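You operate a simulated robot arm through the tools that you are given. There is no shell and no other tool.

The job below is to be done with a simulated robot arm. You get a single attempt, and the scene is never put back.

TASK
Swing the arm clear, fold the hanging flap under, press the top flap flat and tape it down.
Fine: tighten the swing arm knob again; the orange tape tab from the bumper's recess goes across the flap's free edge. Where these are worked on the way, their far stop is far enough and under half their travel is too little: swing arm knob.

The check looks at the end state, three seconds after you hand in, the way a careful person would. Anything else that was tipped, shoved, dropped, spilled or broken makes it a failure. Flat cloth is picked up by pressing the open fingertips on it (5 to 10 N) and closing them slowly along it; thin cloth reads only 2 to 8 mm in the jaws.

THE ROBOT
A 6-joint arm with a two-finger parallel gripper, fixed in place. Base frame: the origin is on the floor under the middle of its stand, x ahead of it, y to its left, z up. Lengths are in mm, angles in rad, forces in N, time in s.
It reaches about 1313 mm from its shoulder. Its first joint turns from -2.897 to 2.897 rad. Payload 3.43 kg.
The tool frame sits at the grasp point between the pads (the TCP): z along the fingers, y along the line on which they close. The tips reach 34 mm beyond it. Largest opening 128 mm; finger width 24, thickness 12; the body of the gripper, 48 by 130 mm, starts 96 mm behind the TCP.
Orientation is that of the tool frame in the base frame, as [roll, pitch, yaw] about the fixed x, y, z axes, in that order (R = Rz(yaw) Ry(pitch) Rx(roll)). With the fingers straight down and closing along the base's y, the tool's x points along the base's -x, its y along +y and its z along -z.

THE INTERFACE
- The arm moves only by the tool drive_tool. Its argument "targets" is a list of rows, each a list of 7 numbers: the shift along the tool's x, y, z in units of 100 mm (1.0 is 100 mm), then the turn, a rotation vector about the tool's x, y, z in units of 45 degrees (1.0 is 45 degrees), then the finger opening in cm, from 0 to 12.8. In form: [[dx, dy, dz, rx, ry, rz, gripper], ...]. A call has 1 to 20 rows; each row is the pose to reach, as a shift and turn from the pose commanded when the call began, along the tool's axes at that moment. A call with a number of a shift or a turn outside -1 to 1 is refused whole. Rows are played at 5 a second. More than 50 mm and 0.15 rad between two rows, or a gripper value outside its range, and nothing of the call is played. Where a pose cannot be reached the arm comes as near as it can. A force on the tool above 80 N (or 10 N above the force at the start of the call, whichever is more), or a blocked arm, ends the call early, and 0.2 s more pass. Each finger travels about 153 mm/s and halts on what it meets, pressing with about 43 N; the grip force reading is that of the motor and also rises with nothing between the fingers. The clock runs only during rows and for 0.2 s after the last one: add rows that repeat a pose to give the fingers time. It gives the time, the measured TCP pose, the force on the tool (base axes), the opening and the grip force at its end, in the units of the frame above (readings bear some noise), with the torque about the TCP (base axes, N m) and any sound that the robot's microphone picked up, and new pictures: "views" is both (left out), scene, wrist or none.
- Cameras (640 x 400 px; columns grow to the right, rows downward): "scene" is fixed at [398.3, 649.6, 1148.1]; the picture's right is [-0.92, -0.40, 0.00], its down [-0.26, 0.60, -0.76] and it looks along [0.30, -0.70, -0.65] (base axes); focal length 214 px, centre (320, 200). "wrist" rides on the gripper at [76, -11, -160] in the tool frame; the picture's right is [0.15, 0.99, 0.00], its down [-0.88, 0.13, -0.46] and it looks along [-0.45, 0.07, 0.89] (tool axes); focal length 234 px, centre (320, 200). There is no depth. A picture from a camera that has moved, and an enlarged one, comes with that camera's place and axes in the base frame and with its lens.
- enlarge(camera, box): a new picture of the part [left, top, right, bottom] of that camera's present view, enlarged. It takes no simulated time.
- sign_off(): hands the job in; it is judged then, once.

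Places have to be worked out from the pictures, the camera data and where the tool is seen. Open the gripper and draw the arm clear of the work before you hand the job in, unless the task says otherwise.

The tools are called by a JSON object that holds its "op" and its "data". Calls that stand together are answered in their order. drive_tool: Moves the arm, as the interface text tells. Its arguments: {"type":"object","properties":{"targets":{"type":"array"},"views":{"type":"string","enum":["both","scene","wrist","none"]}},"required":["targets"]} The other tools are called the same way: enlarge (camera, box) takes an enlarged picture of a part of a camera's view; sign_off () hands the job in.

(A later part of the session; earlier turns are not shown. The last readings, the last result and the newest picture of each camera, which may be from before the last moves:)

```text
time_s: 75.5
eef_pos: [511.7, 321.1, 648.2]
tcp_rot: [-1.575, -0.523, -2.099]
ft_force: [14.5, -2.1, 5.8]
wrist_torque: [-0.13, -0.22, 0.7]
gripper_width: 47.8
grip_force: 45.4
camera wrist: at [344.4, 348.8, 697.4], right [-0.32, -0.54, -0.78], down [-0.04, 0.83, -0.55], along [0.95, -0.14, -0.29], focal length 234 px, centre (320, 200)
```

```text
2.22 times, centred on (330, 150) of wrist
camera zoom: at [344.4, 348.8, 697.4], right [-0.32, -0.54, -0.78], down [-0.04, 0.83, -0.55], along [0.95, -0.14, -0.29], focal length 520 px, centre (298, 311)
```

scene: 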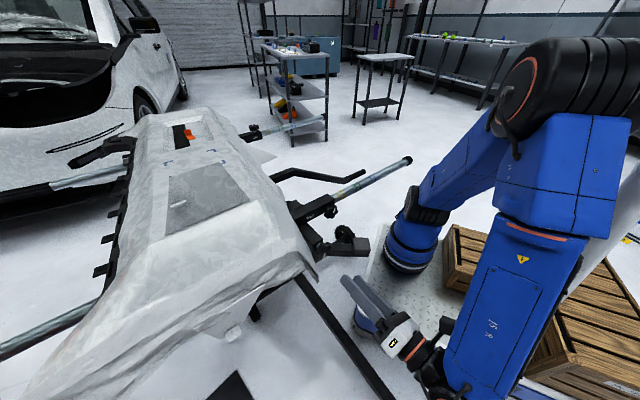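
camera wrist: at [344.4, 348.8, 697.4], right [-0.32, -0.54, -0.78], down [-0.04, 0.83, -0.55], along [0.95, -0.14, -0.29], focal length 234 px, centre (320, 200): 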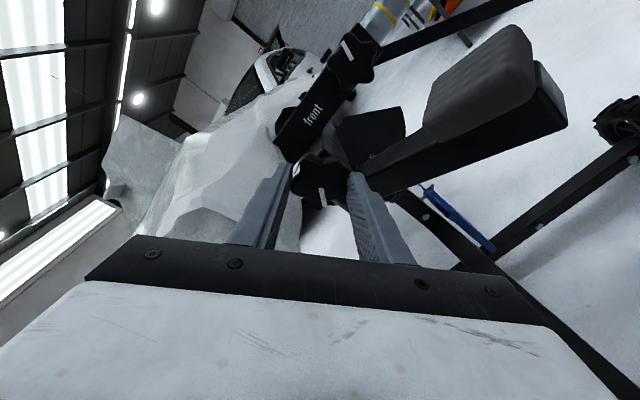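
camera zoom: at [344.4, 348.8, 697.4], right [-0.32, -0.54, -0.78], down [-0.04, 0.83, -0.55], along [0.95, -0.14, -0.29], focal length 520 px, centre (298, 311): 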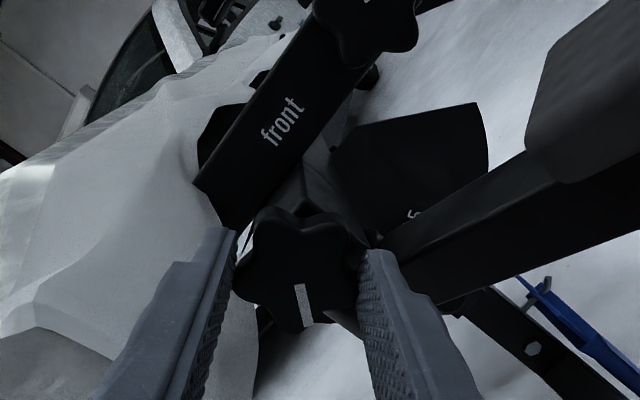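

The pointer moves with the gripper, so the knob is turning clockwise freely. I'll continue.

{"op": "drive_tool", "data": {"targets": [[0, 0, 0, 0, 0, 0.13, 3.4], [0, 0, 0, 0, 0, 0.27, 3.4], [0, 0, 0, 0, 0, 0.41, 3.4], [0, 0, 0, 0, 0, 0.55, 3.4], [0, 0, 0, 0, 0, 0.68, 3.4], [0, 0, 0, 0, 0, 0.8, 3.4]], "views": "none"}}

{"op": "drive_tool", "data": {"targets": [[0, 0, 0, 0, 0, 0.13, 3.4], [0, 0, 0, 0, 0, 0.27, 3.4], [0, 0, 0, 0, 0, 0.41, 3.4], [0, 0, 0, 0, 0, 0.55, 3.4], [0, 0, 0, 0, 0, 0.68, 3.4]], "views": "wrist"}}

{"op": "enlarge", "data": {"camera": "wrist", "box": [220, 60, 440, 240]}}

```text
time_s: 76.9
eef_pos: [512.3, 321.5, 647.5]
tcp_rot: [-1.573, 0.103, -2.1]
ft_force: [-12.6, -25.6, -38.1]
wrist_torque: [0.32, 0.74, -0.98]
gripper_width: 47.9
grip_force: 44.7
```

```text
time_s: 78.1
eef_pos: [511.4, 322.9, 648.7]
tcp_rot: [-1.574, 0.639, -2.102]
ft_force: [3.5, 14.7, -22.0]
wrist_torque: [0.53, 0.87, 0.31]
gripper_width: 49.1
grip_force: 13.1
camera wrist: at [340.4, 343.8, 613.7], right [0.24, 0.41, -0.88], down [0.0, 0.91, 0.42], along [0.97, -0.1, 0.21], focal length 234 px, centre (320, 200)
```

wrist: 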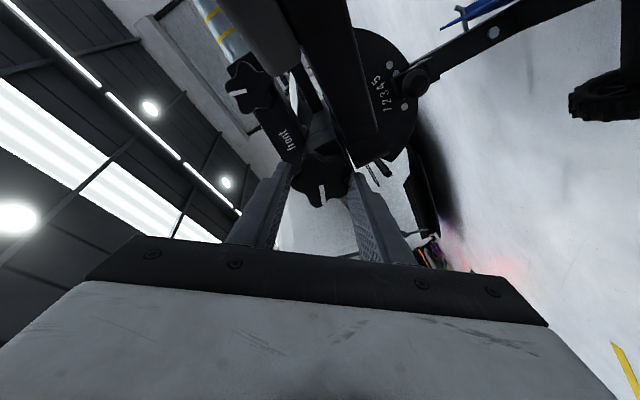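

```text
2.22 times, centred on (330, 150) of wrist
camera zoom: at [340.4, 343.8, 613.7], right [0.24, 0.41, -0.88], down [0.0, 0.91, 0.42], along [0.97, -0.1, 0.21], focal length 520 px, centre (298, 311)
```

zoom: 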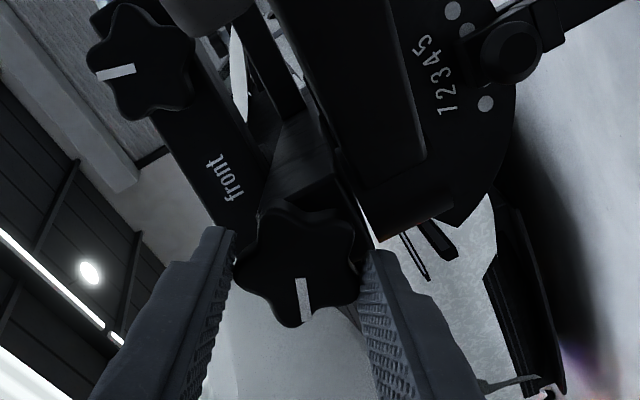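

About 90° tightened, with the pointer now at the viewer's left. I'll open, retreat 22 mm and roll back 100° to regrasp.

{"op": "drive_tool", "data": {"targets": [[0, 0, 0, 0, 0, 0, 5.7], [0, 0, 0, 0, 0, 0, 5.7], [0, 0, -0.1, 0, 0, 0, 5.7], [0, 0, -0.22, 0, 0, -0.1, 5.7], [0, 0, -0.22, 0, 0, -0.26, 5.7], [0, 0, -0.22, 0, 0, -0.42, 5.7], [0, 0, -0.22, 0, 0, -0.58, 5.7], [0, 0, -0.22, 0, 0, -0.74, 5.7]], "views": "none"}}

{"op": "drive_tool", "data": {"targets": [[0, 0, 0, 0, 0, -0.16, 5.7], [0, 0, 0, 0, 0, -0.32, 5.7], [0, 0, 0, 0, 0, -0.48, 5.7], [0, 0, 0, 0, 0, -0.64, 5.7], [0, 0, 0, 0, 0, -0.74, 5.7]], "views": "none"}}

{"op": "drive_tool", "data": {"targets": [[0, 0, 0, 0, 0, -0.16, 5.7], [0, 0, 0, 0, 0, -0.32, 5.7], [0, 0, 0, 0, 0, -0.48, 5.7], [0, 0, 0, 0, 0, -0.64, 5.7], [0, 0, 0, 0, 0, -0.74, 5.7]], "views": "wrist"}}

{"op": "enlarge", "data": {"camera": "wrist", "box": [220, 60, 440, 240]}}

```text
time_s: 79.9
eef_pos: [492.4, 334.8, 648.1]
tcp_rot: [-1.571, 0.055, -2.101]
ft_force: [0.1, -1.1, -0.3]
wrist_torque: [-0.02, -0.02, 0.0]
gripper_width: 57.0
grip_force: 0.0
```

```text
time_s: 81.1
eef_pos: [492.1, 333.3, 649.8]
tcp_rot: [-1.574, -0.527, -2.099]
ft_force: [0.6, -1.1, 0.2]
wrist_torque: [-0.01, 0.0, 0.02]
gripper_width: 57.0
grip_force: 0.0
```

```text
time_s: 82.3
eef_pos: [492.0, 333.7, 649.3]
tcp_rot: [-1.576, -1.107, -2.098]
ft_force: [0.2, -0.5, -0.2]
wrist_torque: [0.0, 0.01, 0.01]
gripper_width: 57.1
grip_force: 0.2
camera wrist: at [343.8, 392.2, 722.7], right [-0.48, -0.82, -0.31], down [-0.26, 0.47, -0.84], along [0.84, -0.33, -0.44], focal length 234 px, centre (320, 200)
```

wrist: 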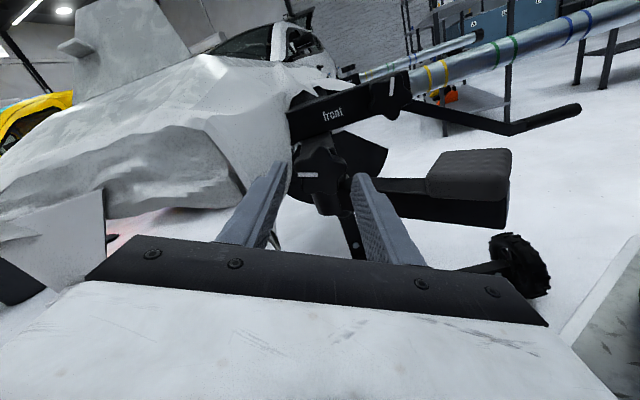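

```text
2.22 times, centred on (330, 150) of wrist
camera zoom: at [343.8, 392.2, 722.7], right [-0.48, -0.82, -0.31], down [-0.26, 0.47, -0.84], along [0.84, -0.33, -0.44], focal length 520 px, centre (298, 311)
```

zoom: 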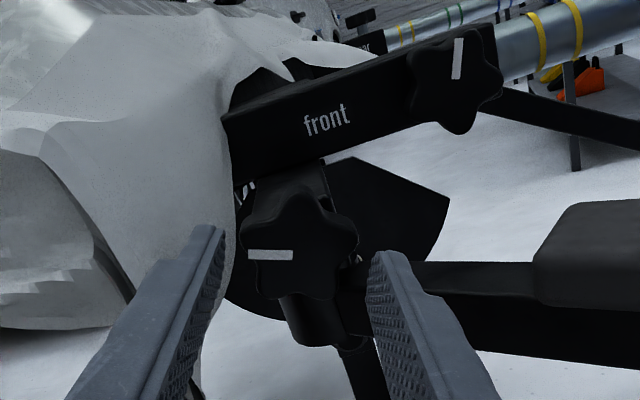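

The pointer is at the viewer's left and needs roughly another 90° to match knob 1's upright pointer. I'll advance, grip and turn.

{"op": "drive_tool", "data": {"targets": [[0, 0, 0.12, 0, 0, 0, 5.6], [0, 0, 0.24, 0, 0, 0, 5.5], [0, 0, 0.24, 0, 0, 0, 5.0], [0, 0, 0.24, 0, 0, 0, 4.5], [0, 0, 0.24, 0, 0, 0, 4.0], [0, 0, 0.24, 0, 0, 0, 3.6]], "views": "wrist"}}

```text
time_s: 83.7
eef_pos: [514.3, 320.0, 649.8]
tcp_rot: [-1.575, -1.106, -2.096]
ft_force: [-15.2, -13.7, -10.6]
wrist_torque: [0.13, 0.24, -0.56]
gripper_width: 49.0
grip_force: 11.3
camera wrist: at [364.1, 380.0, 723.2], right [-0.48, -0.82, -0.31], down [-0.25, 0.47, -0.84], along [0.84, -0.33, -0.43], focal length 234 px, centre (320, 200)
```

wrist: 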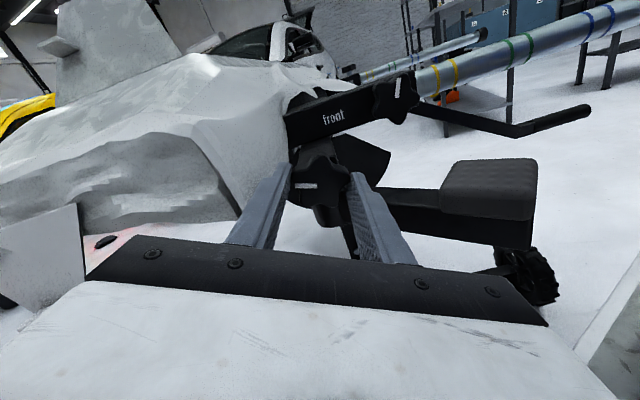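

{"op": "drive_tool", "data": {"targets": [[0, 0.015, 0, 0, 0, 0, 3.4], [0, 0.015, 0, 0, 0, 0, 3.4], [0, 0.015, 0, 0, 0, 0.12, 3.4], [0, 0.015, 0, 0, 0, 0.26, 3.4], [0, 0.015, 0, 0, 0, 0.4, 3.4], [0, 0.015, 0, 0, 0, 0.54, 3.4], [0, 0.015, 0, 0, 0, 0.68, 3.4], [0, 0.015, 0, 0, 0, 0.82, 3.4]], "views": "wrist"}}

{"op": "enlarge", "data": {"camera": "wrist", "box": [220, 60, 440, 240]}}

```text
time_s: 85.5
eef_pos: [512.7, 320.5, 648.0]
tcp_rot: [-1.575, -0.461, -2.098]
ft_force: [-12.7, 12.4, -7.2]
wrist_torque: [0.14, 0.26, 0.81]
gripper_width: 47.7
grip_force: 44.9
camera wrist: at [343.8, 345.1, 693.1], right [-0.29, -0.49, -0.82], down [-0.03, 0.86, -0.51], along [0.96, -0.13, -0.26], focal length 234 px, centre (320, 200)
```

wrist: 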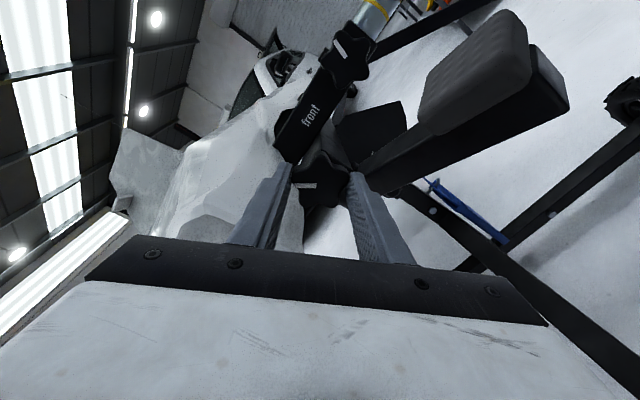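

```text
2.22 times, centred on (330, 150) of wrist
camera zoom: at [343.8, 345.1, 693.1], right [-0.29, -0.49, -0.82], down [-0.03, 0.86, -0.51], along [0.96, -0.13, -0.26], focal length 520 px, centre (298, 311)
```

zoom: 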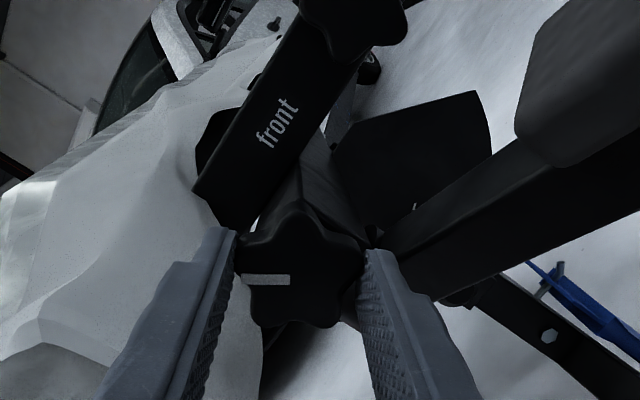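

Following well at 37° into this grasp. I'll continue and watch for torque at the stop.

{"op": "drive_tool", "data": {"targets": [[0, 0, 0, 0, 0, 0.13, 3.4], [0, 0, 0, 0, 0, 0.27, 3.4], [0, 0, 0, 0, 0, 0.41, 3.4], [0, 0, 0, 0, 0, 0.55, 3.4], [0, 0, 0, 0, 0, 0.68, 3.4], [0, 0, 0, 0, 0, 0.8, 3.4]], "views": "wrist"}}

{"op": "enlarge", "data": {"camera": "wrist", "box": [220, 60, 440, 240]}}

```text
time_s: 86.9
eef_pos: [512.7, 320.0, 647.4]
tcp_rot: [-1.573, 0.167, -2.102]
ft_force: [-11.4, 6.1, -27.7]
wrist_torque: [0.73, 1.36, 0.46]
gripper_width: 47.7
grip_force: 45.0
camera wrist: at [337.0, 333.4, 647.1], right [0.01, 0.02, -1.0], down [0.06, 1.0, 0.02], along [1.0, -0.06, 0.01], focal length 234 px, centre (320, 200)
```

wrist: 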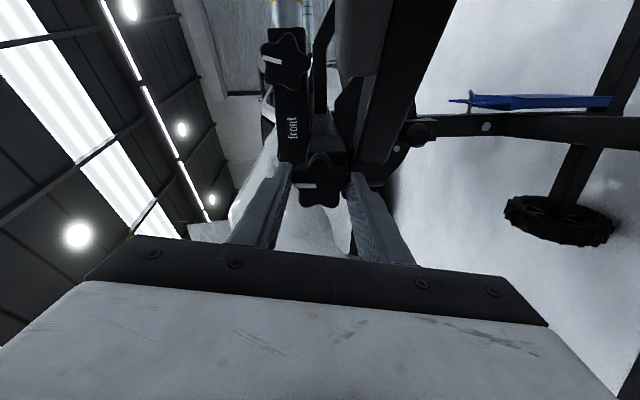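

```text
2.22 times, centred on (330, 150) of wrist
camera zoom: at [337.0, 333.4, 647.1], right [0.01, 0.02, -1.0], down [0.06, 1.0, 0.02], along [1.0, -0.06, 0.01], focal length 520 px, centre (298, 311)
```

zoom: 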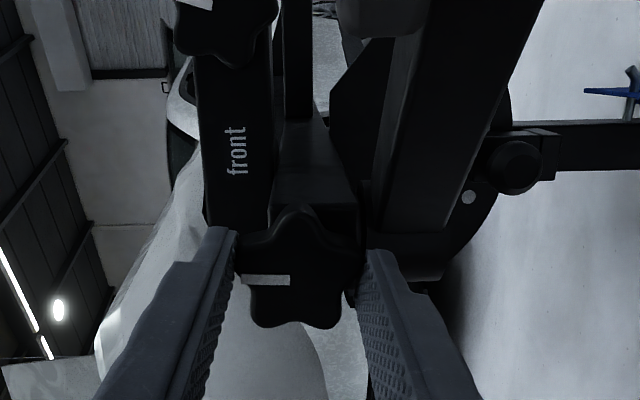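

The pointer is nearly upright and there is no stop torque yet. I'll turn another 22° to seat it.

{"op": "drive_tool", "data": {"targets": [[0, 0, 0, 0, 0, 0.1, 3.4], [0, 0, 0, 0, 0, 0.2, 3.4], [0, 0, 0, 0, 0, 0.3, 3.4], [0, 0, 0, 0, 0, 0.4, 3.4], [0, 0, 0, 0, 0, 0.5, 3.4]], "views": "wrist"}}

{"op": "enlarge", "data": {"camera": "wrist", "box": [220, 60, 440, 240]}}

```text
time_s: 88.1
eef_pos: [513.5, 320.0, 648.2]
tcp_rot: [-1.574, 0.561, -2.101]
ft_force: [5.5, 4.6, -27.0]
wrist_torque: [0.32, 0.81, 0.24]
gripper_width: 49.2
grip_force: 13.5
camera wrist: at [340.7, 338.5, 618.1], right [0.2, 0.35, -0.92], down [0.02, 0.93, 0.36], along [0.98, -0.09, 0.18], focal length 234 px, centre (320, 200)
```

wrist: 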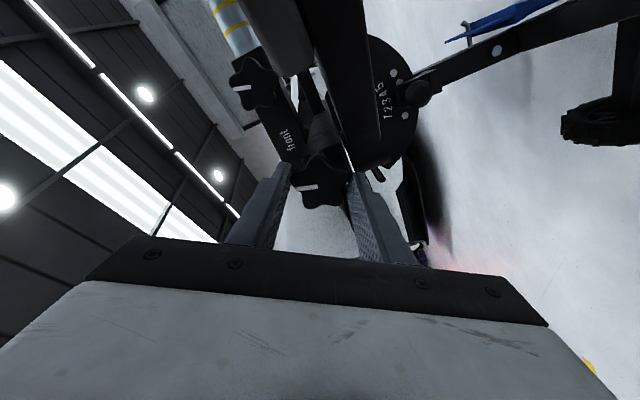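

```text
2.22 times, centred on (330, 150) of wrist
camera zoom: at [340.7, 338.5, 618.1], right [0.2, 0.35, -0.92], down [0.02, 0.93, 0.36], along [0.98, -0.09, 0.18], focal length 520 px, centre (298, 311)
```

zoom: 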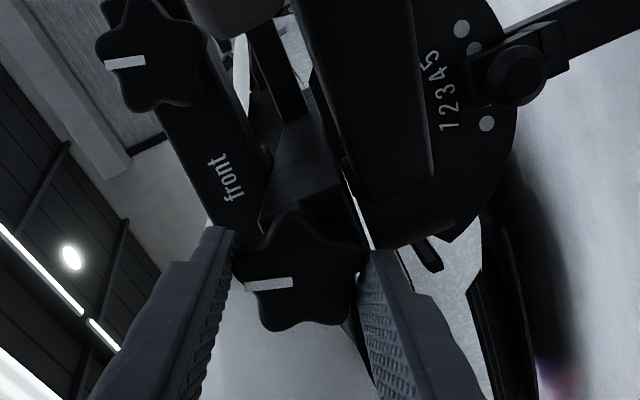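

Knob 2's pointer is upright again and parallel to knob 1's, and it has slipped slightly in the jaws, so it is tight at its original stop. I'll open, retreat and roll back.

{"op": "drive_tool", "data": {"targets": [[0, 0, 0, 0, 0, 0, 5.8], [0, 0, 0, 0, 0, 0, 5.8], [0, 0, -0.12, 0, 0, 0, 5.8], [0, 0, -0.25, 0, 0, 0, 5.8], [0, 0, -0.5, 0, 0, 0.13, 5.8], [0, 0, -0.75, 0, 0, 0.26, 5.8], [0, 0, -1.0, 0, 0, 0.39, 5.8], [0, 0, -1.0, 0, 0, 0.52, 5.8], [0, 0, -1.0, 0, 0, 0.65, 5.8]], "views": "none"}}

{"op": "drive_tool", "data": {"targets": [[0, 0, 0, 0, 0, 0.16, 5], [0, 0, 0, 0, 0, 0.32, 4], [0, 0, 0, 0, 0, 0.48, 3], [0, 0, 0, 0, 0, 0.64, 2]], "views": "both"}}

{"op": "enlarge", "data": {"camera": "wrist", "box": [240, 80, 420, 215]}}

{"op": "enlarge", "data": {"camera": "wrist", "box": [400, 100, 640, 250]}}

```text
time_s: 90.1
eef_pos: [425.7, 370.0, 649.0]
tcp_rot: [-1.577, 1.072, -2.105]
ft_force: [-0.1, 0.4, -0.4]
wrist_torque: [-0.02, 0.04, 0.0]
gripper_width: 57.8
grip_force: 0.0
```

```text
time_s: 91.1
eef_pos: [426.3, 369.4, 649.2]
tcp_rot: [2.214, 1.568, 1.686]
ft_force: [0.0, 0.3, -0.1]
wrist_torque: [-0.01, -0.01, -0.01]
gripper_width: 19.9
grip_force: 0.0
camera wrist: at [283.5, 440.4, 573.6], right [0.5, 0.85, -0.14], down [-0.33, 0.34, 0.88], along [0.8, -0.39, 0.45], focal length 234 px, centre (320, 200)
```

scene: 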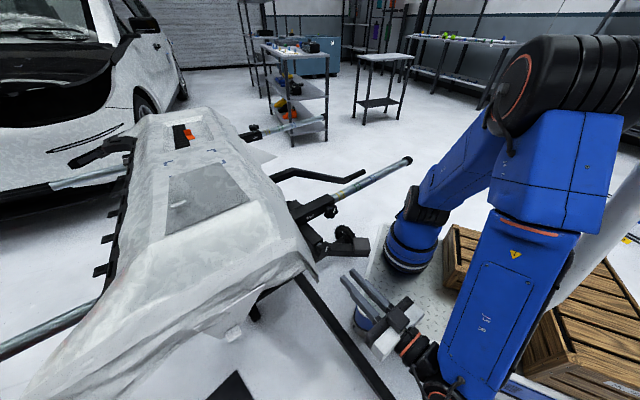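
wrist: 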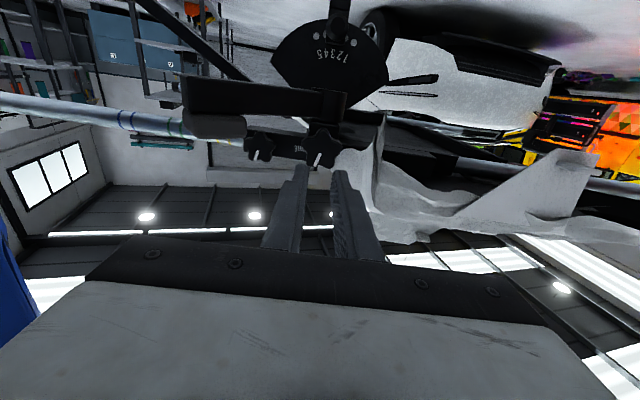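

```text
2.96 times, centred on (330, 148) of wrist
camera zoom: at [283.5, 440.4, 573.6], right [0.5, 0.85, -0.14], down [-0.33, 0.34, 0.88], along [0.8, -0.39, 0.45], focal length 694 px, centre (290, 356)
```

zoom: 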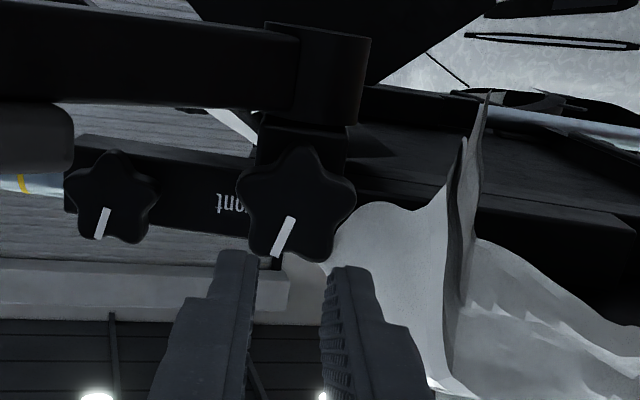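

```text
2.67 times, centred on (520, 175) of wrist
camera zoom: at [283.5, 440.4, 573.6], right [0.5, 0.85, -0.14], down [-0.33, 0.34, 0.88], along [0.8, -0.39, 0.45], focal length 624 px, centre (-213, 267)
```

zoom: 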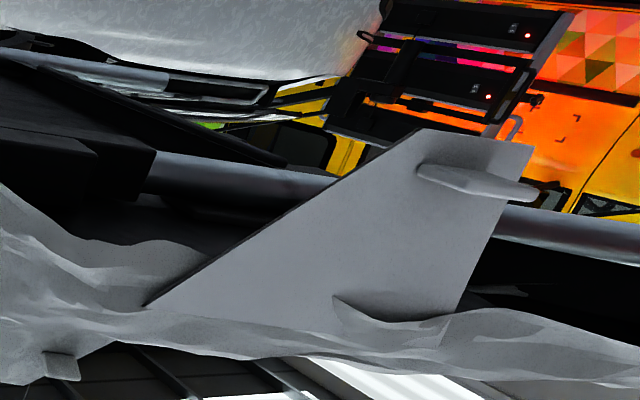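

The knob is tight again: its pointer matches knob 1's. Next comes the hanging flap: its hinge is near z≈696 and its free edge near [641,546,604]–[664,589,604], with the pull tab between. I'll slide sideways along the bumper end, staying outside, to get in front of it.

{"op": "drive_tool", "data": {"targets": [[0.05, 0.25, 0, 0, 0, 0, 3], [0.1, 0.5, 0, 0, 0, 0, 4], [0.15, 0.75, 0, 0, 0, 0, 5.2], [0.2, 1.0, 0, 0, 0, 0, 5.2]], "views": "none"}}

{"op": "drive_tool", "data": {"targets": [[0.03, 0.25, 0, 0, 0, 0, 5.2], [0.06, 0.5, 0, 0, 0, 0, 5.2], [0.1, 0.75, 0, 0, 0, 0, 5.2], [0.14, 1.0, 0, 0, 0, 0, 5.2]], "views": "both"}}

```text
time_s: 92.1
eef_pos: [476.5, 458.3, 629.0]
tcp_rot: [2.548, 1.568, 2.019]
ft_force: [0.5, 0.1, 0.7]
wrist_torque: [-0.01, 0.02, 0.0]
gripper_width: 52.2
grip_force: 0.0
```

```text
time_s: 93.1
eef_pos: [527.7, 544.1, 614.4]
tcp_rot: [2.458, 1.568, 1.931]
ft_force: [0.5, -0.7, 0.2]
wrist_torque: [0.01, -0.01, 0.01]
gripper_width: 51.7
grip_force: 0.0
camera wrist: at [384.2, 613.6, 539.6], right [0.5, 0.85, -0.14], down [-0.33, 0.34, 0.88], along [0.8, -0.39, 0.45], focal length 234 px, centre (320, 200)
```

scene: 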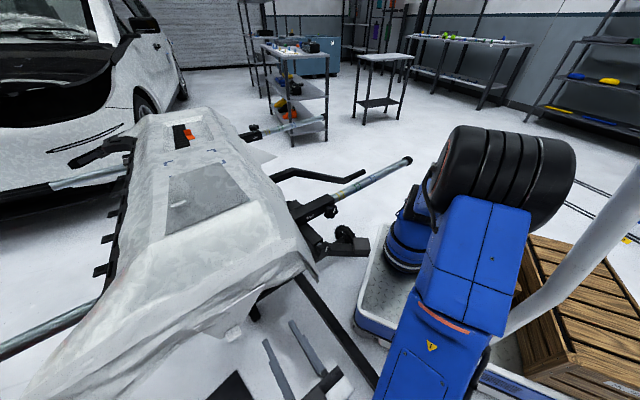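
wrist: 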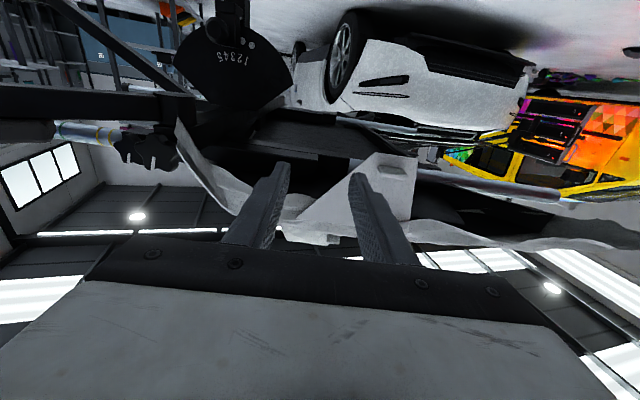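

{"op": "enlarge", "data": {"camera": "wrist", "box": [270, 100, 500, 260]}}

{"op": "enlarge", "data": {"camera": "scene", "box": [180, 270, 350, 390]}}

```text
2.50 times, centred on (385, 180) of wrist
camera zoom: at [384.2, 613.6, 539.6], right [0.5, 0.85, -0.14], down [-0.33, 0.34, 0.88], along [0.8, -0.39, 0.45], focal length 585 px, centre (158, 250)
```

zoom: 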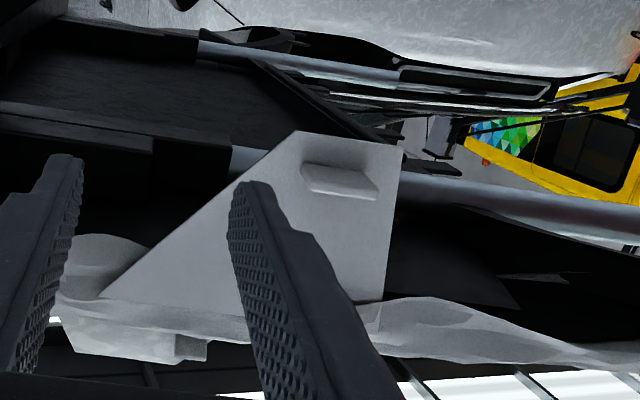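

```text
3.33 times, centred on (265, 330) of scene
camera zoom: at [398.3, 649.6, 1148.1], right [-0.92, -0.4, 0.0], down [-0.26, 0.6, -0.76], along [0.3, -0.7, -0.65], focal length 715 px, centre (503, -233)
```

zoom: 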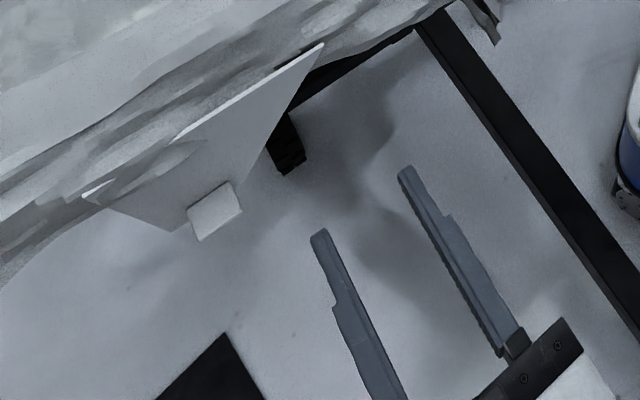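

From below, the flap spans lateral 715–865 at its hinge and 793–842 at the free edge, with a tab about 33 mm wide at lateral ≈816. I'll move 79 mm further along to straddle the tab with the fingers 46 mm apart, still outside the flap.

{"op": "drive_tool", "data": {"targets": [[-0.01, 0.2, 0, 0, 0, 0, 5], [-0.02, 0.4, 0, 0, 0, 0, 4.6], [-0.04, 0.6, 0, 0, 0, 0, 4.6], [-0.05, 0.79, 0, 0, 0, 0, 4.6]], "views": "both"}}

{"op": "enlarge", "data": {"camera": "wrist", "box": [220, 80, 450, 240]}}

{"op": "enlarge", "data": {"camera": "scene", "box": [180, 270, 350, 390]}}

```text
time_s: 94.1
eef_pos: [568.4, 611.8, 620.3]
tcp_rot: [2.451, 1.568, 1.921]
ft_force: [0.0, 0.1, -0.2]
wrist_torque: [-0.02, -0.02, -0.01]
gripper_width: 46.2
grip_force: 0.0
camera wrist: at [425.0, 681.6, 544.3], right [0.5, 0.85, -0.14], down [-0.33, 0.34, 0.88], along [0.8, -0.39, 0.45], focal length 234 px, centre (320, 200)
```

scene: 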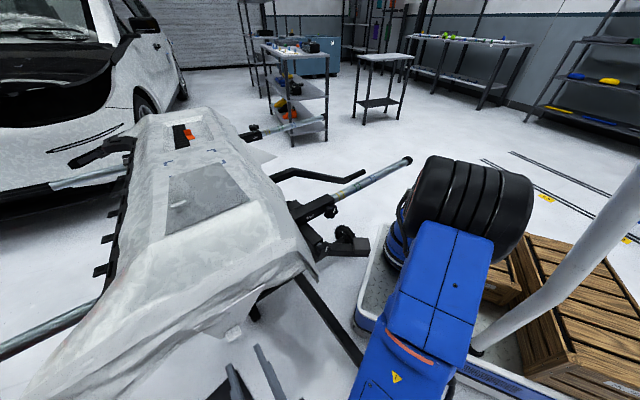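
wrist: 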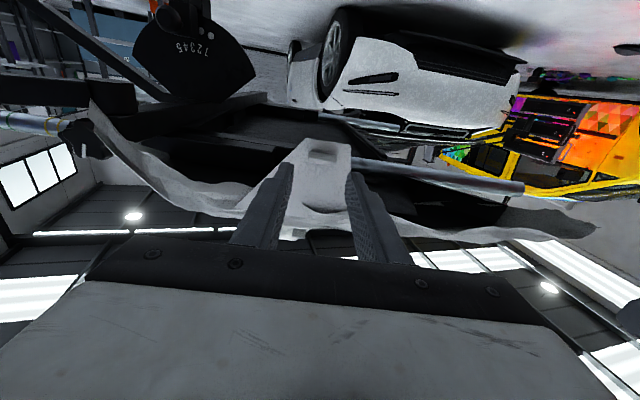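

```text
2.50 times, centred on (335, 160) of wrist
camera zoom: at [425.0, 681.6, 544.3], right [0.5, 0.85, -0.14], down [-0.33, 0.34, 0.88], along [0.8, -0.39, 0.45], focal length 585 px, centre (282, 300)
```

zoom: 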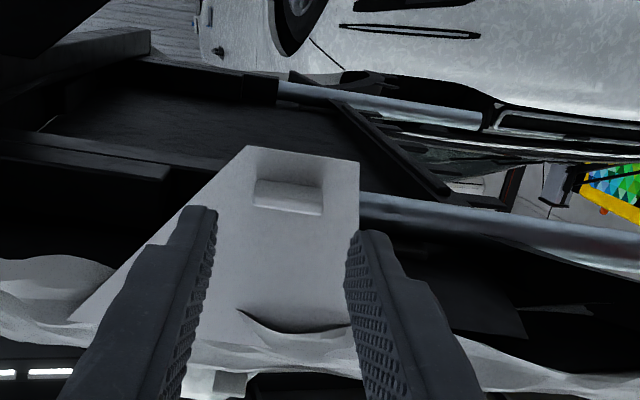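

```text
3.33 times, centred on (265, 330) of scene
camera zoom: at [398.3, 649.6, 1148.1], right [-0.92, -0.4, 0.0], down [-0.26, 0.6, -0.76], along [0.3, -0.7, -0.65], focal length 715 px, centre (503, -233)
```

zoom: 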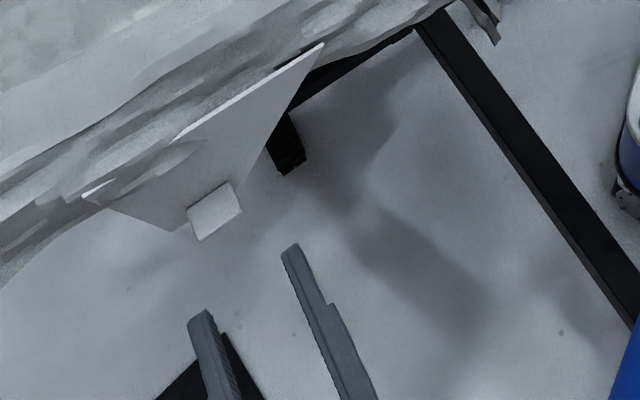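

The tab is centred between the fingers. I'll narrow to 40 mm, raise 8 mm and advance 55 mm, to just short of the flap.

{"op": "drive_tool", "data": {"targets": [[-0.08, -0.02, 0.1, 0, 0, 0, 4.0], [-0.08, -0.02, 0.25, 0, 0, 0, 4.0], [-0.08, -0.02, 0.4, 0, 0, 0, 4.0], [-0.08, -0.02, 0.55, 0, 0, 0, 4.0]], "views": "both"}}

{"op": "enlarge", "data": {"camera": "wrist", "box": [220, 80, 450, 240]}}

{"op": "enlarge", "data": {"camera": "scene", "box": [180, 270, 350, 390]}}

```text
time_s: 95.1
eef_pos: [615.3, 580.3, 629.4]
tcp_rot: [2.51, 1.568, 1.977]
ft_force: [-1.1, -0.1, -0.1]
wrist_torque: [0.0, 0.05, -0.02]
gripper_width: 39.9
grip_force: 0.0
camera wrist: at [471.8, 651.6, 553.0], right [0.5, 0.85, -0.14], down [-0.33, 0.34, 0.88], along [0.8, -0.39, 0.45], focal length 234 px, centre (320, 200)
```

scene: 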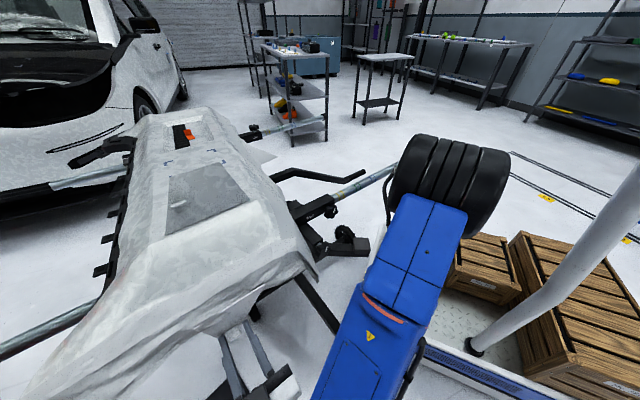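
wrist: 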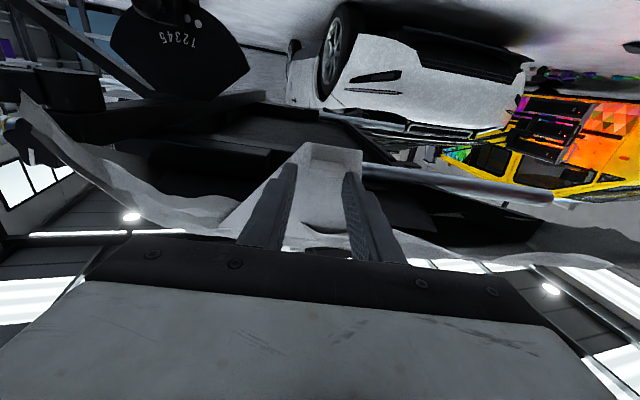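

```text
2.50 times, centred on (335, 160) of wrist
camera zoom: at [471.8, 651.6, 553.0], right [0.5, 0.85, -0.14], down [-0.33, 0.34, 0.88], along [0.8, -0.39, 0.45], focal length 585 px, centre (282, 300)
```

zoom: 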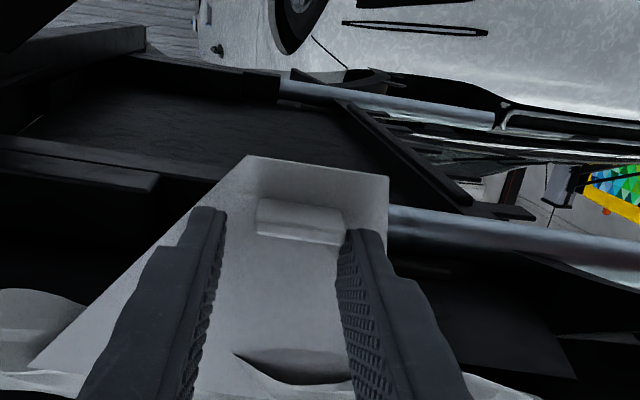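

```text
3.33 times, centred on (265, 330) of scene
camera zoom: at [398.3, 649.6, 1148.1], right [-0.92, -0.4, 0.0], down [-0.26, 0.6, -0.76], along [0.3, -0.7, -0.65], focal length 715 px, centre (503, -233)
```

zoom: 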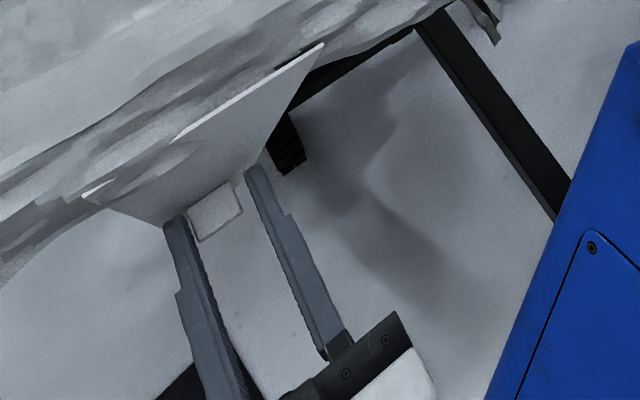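

The tab is slightly nearer the right finger, so I'll shift 6 mm to centre and then push the flap inward 48 mm under the bumper.

{"op": "drive_tool", "data": {"targets": [[0, 0.06, 0, 0, 0, 0, 4.0], [0, 0.06, 0.13, 0, 0, 0, 4.0], [0, 0.06, 0.25, 0, 0, 0, 4.0], [0, 0.06, 0.37, 0, 0, 0, 4.0], [0, 0.06, 0.48, 0, 0, 0, 4.0]], "views": "both"}}

{"op": "enlarge", "data": {"camera": "wrist", "box": [220, 80, 450, 240]}}

{"op": "enlarge", "data": {"camera": "scene", "box": [180, 270, 350, 390]}}

```text
time_s: 96.3
eef_pos: [658.3, 561.6, 627.9]
tcp_rot: [2.518, 1.568, 1.99]
ft_force: [-0.7, 0.7, -0.9]
wrist_torque: [-0.02, 0.04, -0.01]
gripper_width: 39.9
grip_force: 0.0
camera wrist: at [514.8, 631.5, 552.8], right [0.5, 0.85, -0.14], down [-0.33, 0.34, 0.88], along [0.8, -0.39, 0.45], focal length 234 px, centre (320, 200)
```

scene: 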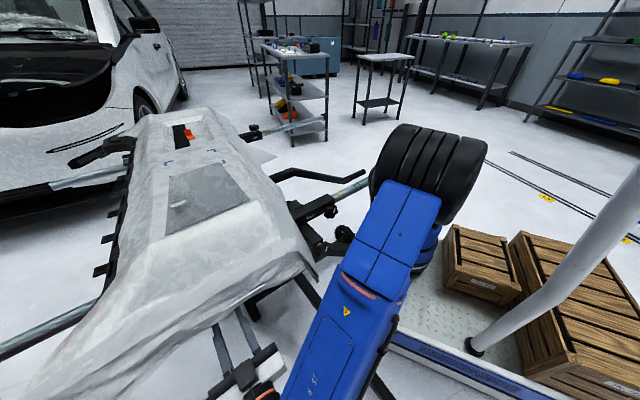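
wrist: 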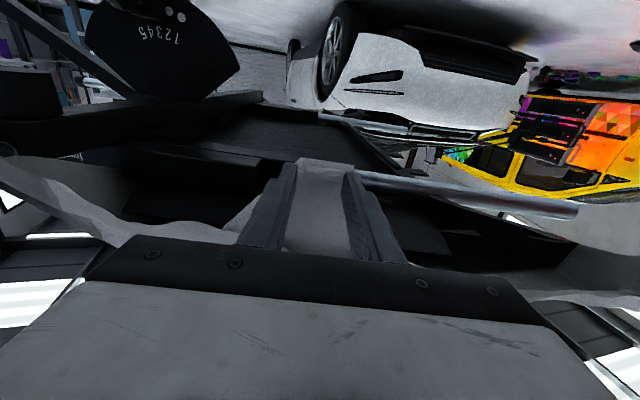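

```text
2.50 times, centred on (335, 160) of wrist
camera zoom: at [514.8, 631.5, 552.8], right [0.5, 0.85, -0.14], down [-0.33, 0.34, 0.88], along [0.8, -0.39, 0.45], focal length 585 px, centre (282, 300)
```

zoom: 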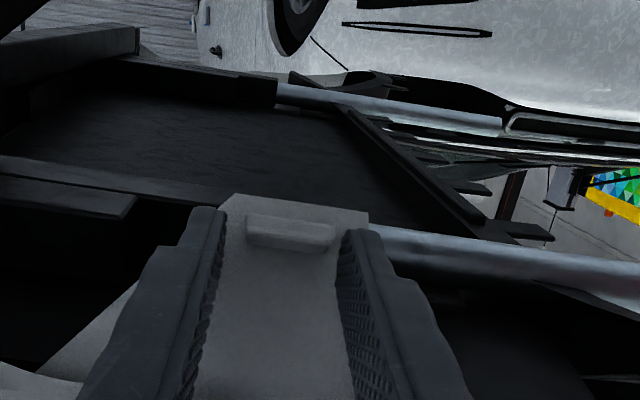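

```text
3.33 times, centred on (265, 330) of scene
camera zoom: at [398.3, 649.6, 1148.1], right [-0.92, -0.4, 0.0], down [-0.26, 0.6, -0.76], along [0.3, -0.7, -0.65], focal length 715 px, centre (503, -233)
```

zoom: 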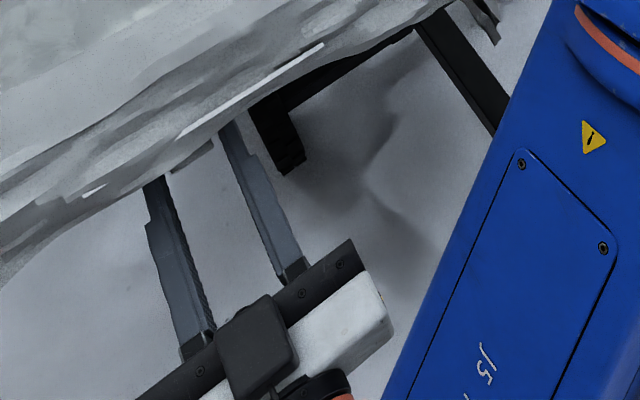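

The flap follows with no resistance, about 33° so far. I'll continue inward and upward, tilting the tips up 12° to lift it under.

{"op": "drive_tool", "data": {"targets": [[-0.04, 0, 0.1, 0, 0, 0, 4.0], [-0.12, 0, 0.2, 0, 0, 0, 4.0], [-0.22, 0, 0.27, 0, -0.09, 0, 4.0], [-0.32, 0, 0.33, 0, -0.18, 0, 4.0], [-0.37, 0, 0.36, 0, -0.267, 0, 4.0]], "views": "both"}}

{"op": "enlarge", "data": {"camera": "wrist", "box": [220, 80, 450, 240]}}

{"op": "enlarge", "data": {"camera": "scene", "box": [180, 270, 350, 390]}}

```text
time_s: 97.5
eef_pos: [690.3, 544.4, 664.2]
tcp_rot: [0.009, 1.364, -0.522]
ft_force: [-0.9, -0.4, -0.1]
wrist_torque: [0.02, 0.02, 0.01]
gripper_width: 39.9
grip_force: 0.1
camera wrist: at [563.6, 603.7, 557.7], right [0.53, 0.84, -0.14], down [-0.48, 0.43, 0.77], along [0.7, -0.34, 0.63], focal length 234 px, centre (320, 200)
```

scene: 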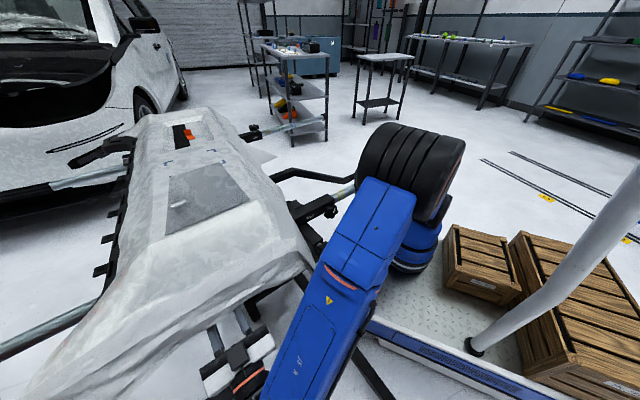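
wrist: 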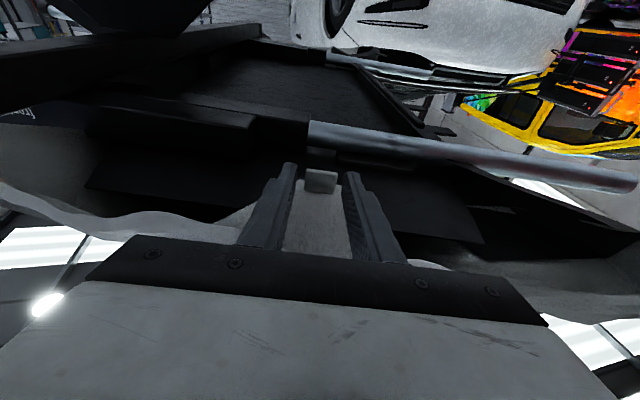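

```text
2.50 times, centred on (335, 160) of wrist
camera zoom: at [563.6, 603.7, 557.7], right [0.53, 0.84, -0.14], down [-0.48, 0.43, 0.77], along [0.7, -0.34, 0.63], focal length 585 px, centre (282, 300)
```

zoom: 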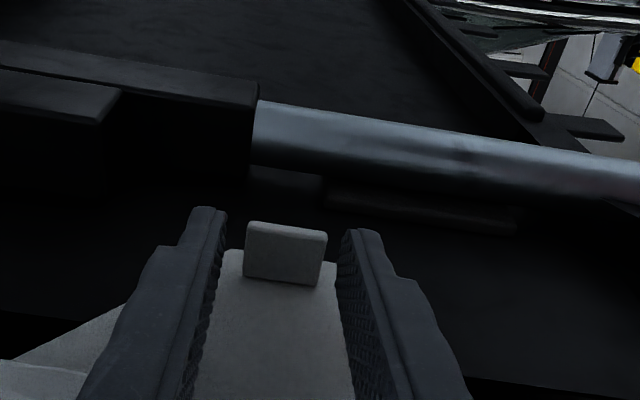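

```text
3.33 times, centred on (265, 330) of scene
camera zoom: at [398.3, 649.6, 1148.1], right [-0.92, -0.4, 0.0], down [-0.26, 0.6, -0.76], along [0.3, -0.7, -0.65], focal length 715 px, centre (503, -233)
```

zoom: 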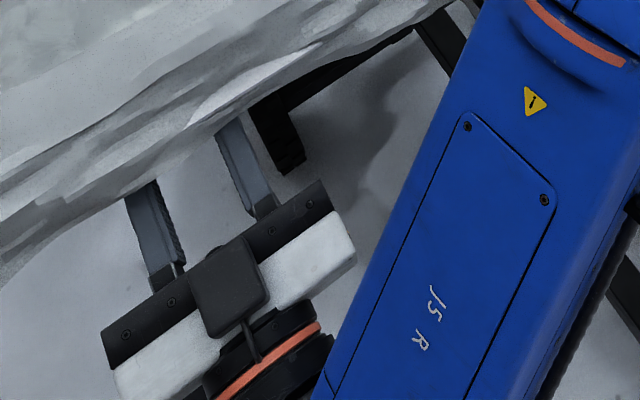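

The flap is nearly horizontal, with its tab hanging down between the fingers. I'll raise gently in 3 mm steps, watching for contact with the underside.

{"op": "drive_tool", "data": {"targets": [[-0.03, 0, 0.006, 0, 0, 0, 4.0], [-0.06, 0, 0.012, 0, 0, 0, 4.0], [-0.09, 0, 0.018, 0, 0, 0, 4.0]], "views": "wrist"}}

{"op": "enlarge", "data": {"camera": "wrist", "box": [220, 80, 450, 240]}}

```text
time_s: 98.3
eef_pos: [689.3, 544.1, 673.4]
tcp_rot: [0.01, 1.363, -0.521]
ft_force: [-0.7, -0.1, 0.0]
wrist_torque: [-0.02, 0.03, 0.02]
gripper_width: 40.0
grip_force: 0.1
camera wrist: at [563.4, 603.8, 566.8], right [0.53, 0.84, -0.14], down [-0.48, 0.43, 0.77], along [0.7, -0.34, 0.62], focal length 234 px, centre (320, 200)
```

wrist: 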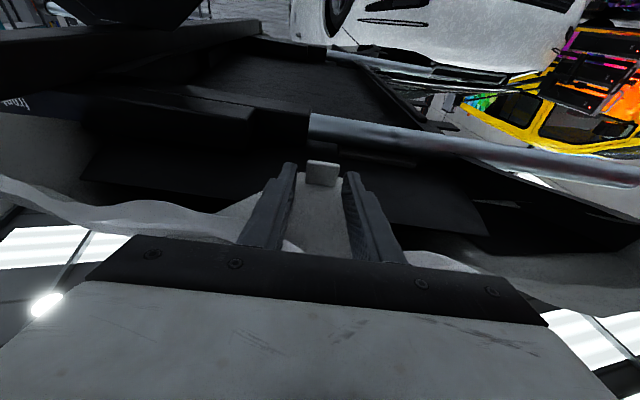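

```text
2.50 times, centred on (335, 160) of wrist
camera zoom: at [563.4, 603.8, 566.8], right [0.53, 0.84, -0.14], down [-0.48, 0.43, 0.77], along [0.7, -0.34, 0.62], focal length 585 px, centre (282, 300)
```

zoom: 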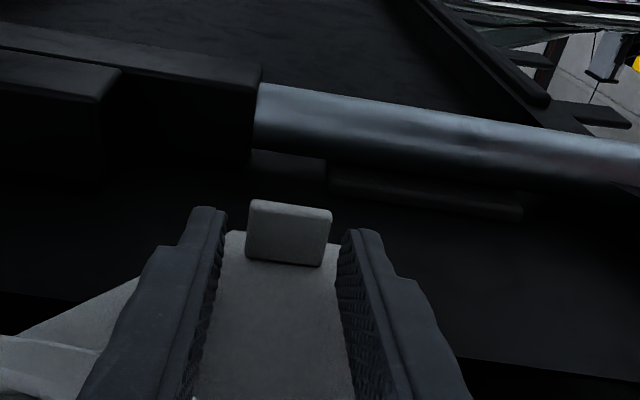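

No contact yet. I'll continue raising in small steps.

{"op": "drive_tool", "data": {"targets": [[-0.03, 0, 0.006, 0, 0, 0, 4.0], [-0.06, 0, 0.012, 0, 0, 0, 4.0], [-0.09, 0, 0.018, 0, 0, 0, 4.0]], "views": "wrist"}}

{"op": "enlarge", "data": {"camera": "wrist", "box": [220, 80, 450, 240]}}

```text
time_s: 99.1
eef_pos: [690.8, 544.7, 680.6]
tcp_rot: [-0.004, 1.365, -0.534]
ft_force: [1.2, -3.2, -28.5]
wrist_torque: [1.08, 0.41, 0.15]
gripper_width: 41.4
grip_force: 1.6
camera wrist: at [563.4, 604.3, 574.2], right [0.53, 0.84, -0.14], down [-0.47, 0.43, 0.77], along [0.71, -0.34, 0.62], focal length 234 px, centre (320, 200)
```

wrist: 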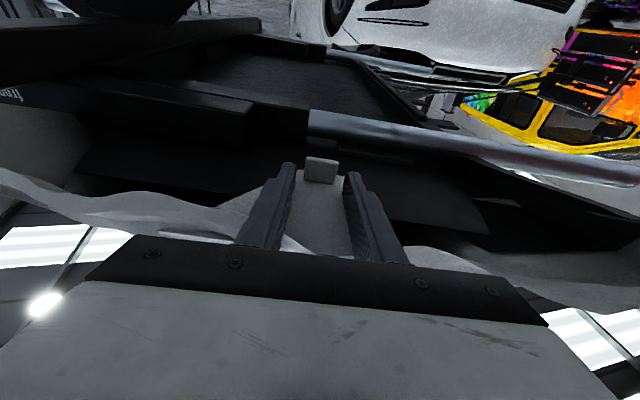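

```text
2.50 times, centred on (335, 160) of wrist
camera zoom: at [563.4, 604.3, 574.2], right [0.53, 0.84, -0.14], down [-0.47, 0.43, 0.77], along [0.71, -0.34, 0.62], focal length 585 px, centre (282, 300)
```

zoom: 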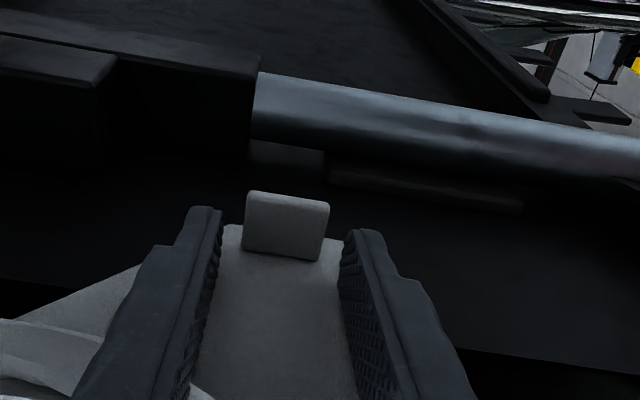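

Firm contact at −28 N, so the flap is pressed against the underside. I'll hold briefly, then lower 12 mm and see whether it stays up.

{"op": "drive_tool", "data": {"targets": [[0, 0, 0, 0, 0, 0, 4.0], [0, 0, 0, 0, 0, 0, 4.0], [0, 0, 0, 0, 0, 0, 4.0], [0.04, 0, -0.01, 0, 0, 0, 4.0], [0.08, 0, -0.02, 0, 0, 0, 4.0], [0.12, 0, -0.03, 0, 0, 0, 4.0]], "views": "wrist"}}

{"op": "enlarge", "data": {"camera": "wrist", "box": [220, 80, 450, 240]}}

```text
time_s: 100.5
eef_pos: [689.1, 543.7, 672.6]
tcp_rot: [0.012, 1.362, -0.518]
ft_force: [0.3, 0.7, 0.2]
wrist_torque: [-0.01, 0.03, 0.03]
gripper_width: 40.0
grip_force: 0.1
camera wrist: at [562.3, 605.1, 565.5], right [0.53, 0.84, -0.14], down [-0.48, 0.43, 0.77], along [0.7, -0.34, 0.62], focal length 234 px, centre (320, 200)
```

wrist: 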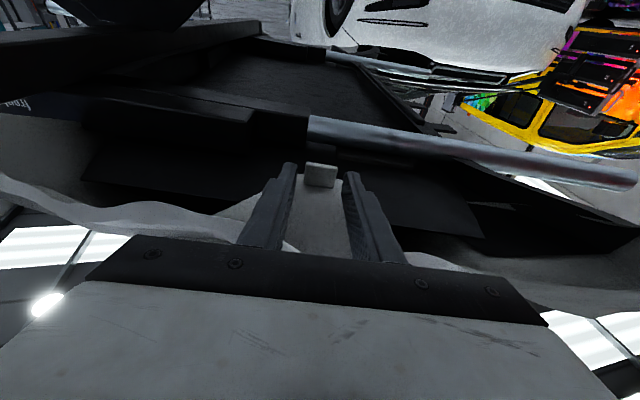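

```text
2.50 times, centred on (335, 160) of wrist
camera zoom: at [562.3, 605.1, 565.5], right [0.53, 0.84, -0.14], down [-0.48, 0.43, 0.77], along [0.7, -0.34, 0.62], focal length 585 px, centre (282, 300)
```

zoom: 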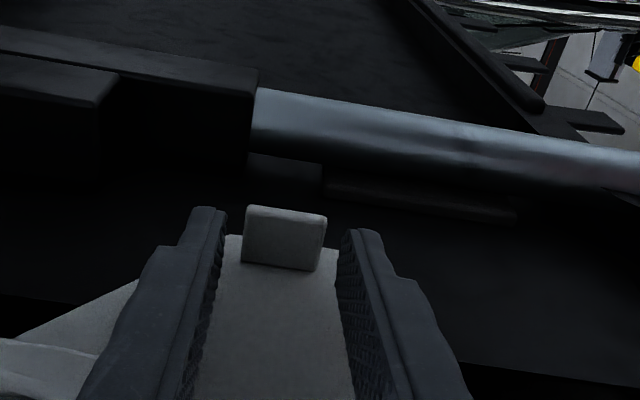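

It's ambiguous whether the flap stayed. I'll lower another 20 mm and compare.

{"op": "drive_tool", "data": {"targets": [[0.07, 0, -0.015, 0, 0, 0, 4.0], [0.14, 0, -0.03, 0, 0, 0, 4.0], [0.2, 0, -0.04, 0, 0, 0, 4.0], [0.2, 0, -0.04, 0, 0, 0, 4.0]], "views": "wrist"}}

{"op": "enlarge", "data": {"camera": "wrist", "box": [220, 80, 450, 240]}}

```text
time_s: 101.5
eef_pos: [691.0, 544.6, 651.3]
tcp_rot: [0.008, 1.361, -0.52]
ft_force: [0.6, -0.9, 0.1]
wrist_torque: [0.01, -0.01, 0.01]
gripper_width: 39.8
grip_force: 0.0
camera wrist: at [563.3, 605.2, 544.6], right [0.53, 0.84, -0.14], down [-0.48, 0.43, 0.77], along [0.7, -0.34, 0.62], focal length 234 px, centre (320, 200)
```

wrist: 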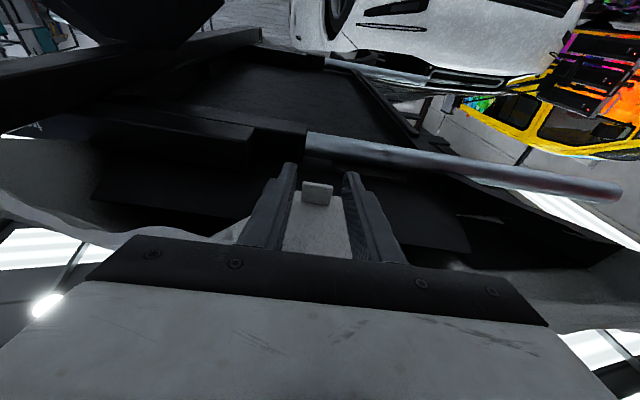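

```text
2.50 times, centred on (335, 160) of wrist
camera zoom: at [563.3, 605.2, 544.6], right [0.53, 0.84, -0.14], down [-0.48, 0.43, 0.77], along [0.7, -0.34, 0.62], focal length 585 px, centre (282, 300)
```

zoom: 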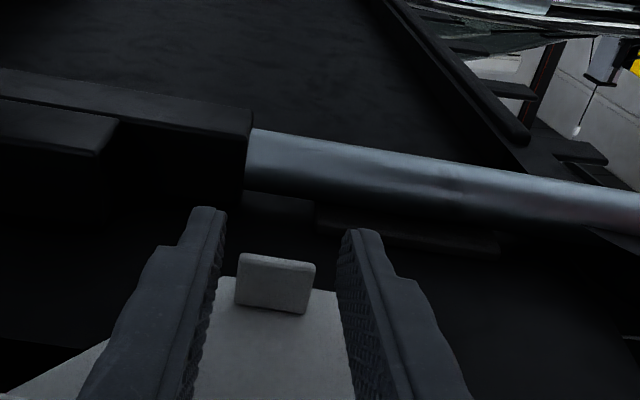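

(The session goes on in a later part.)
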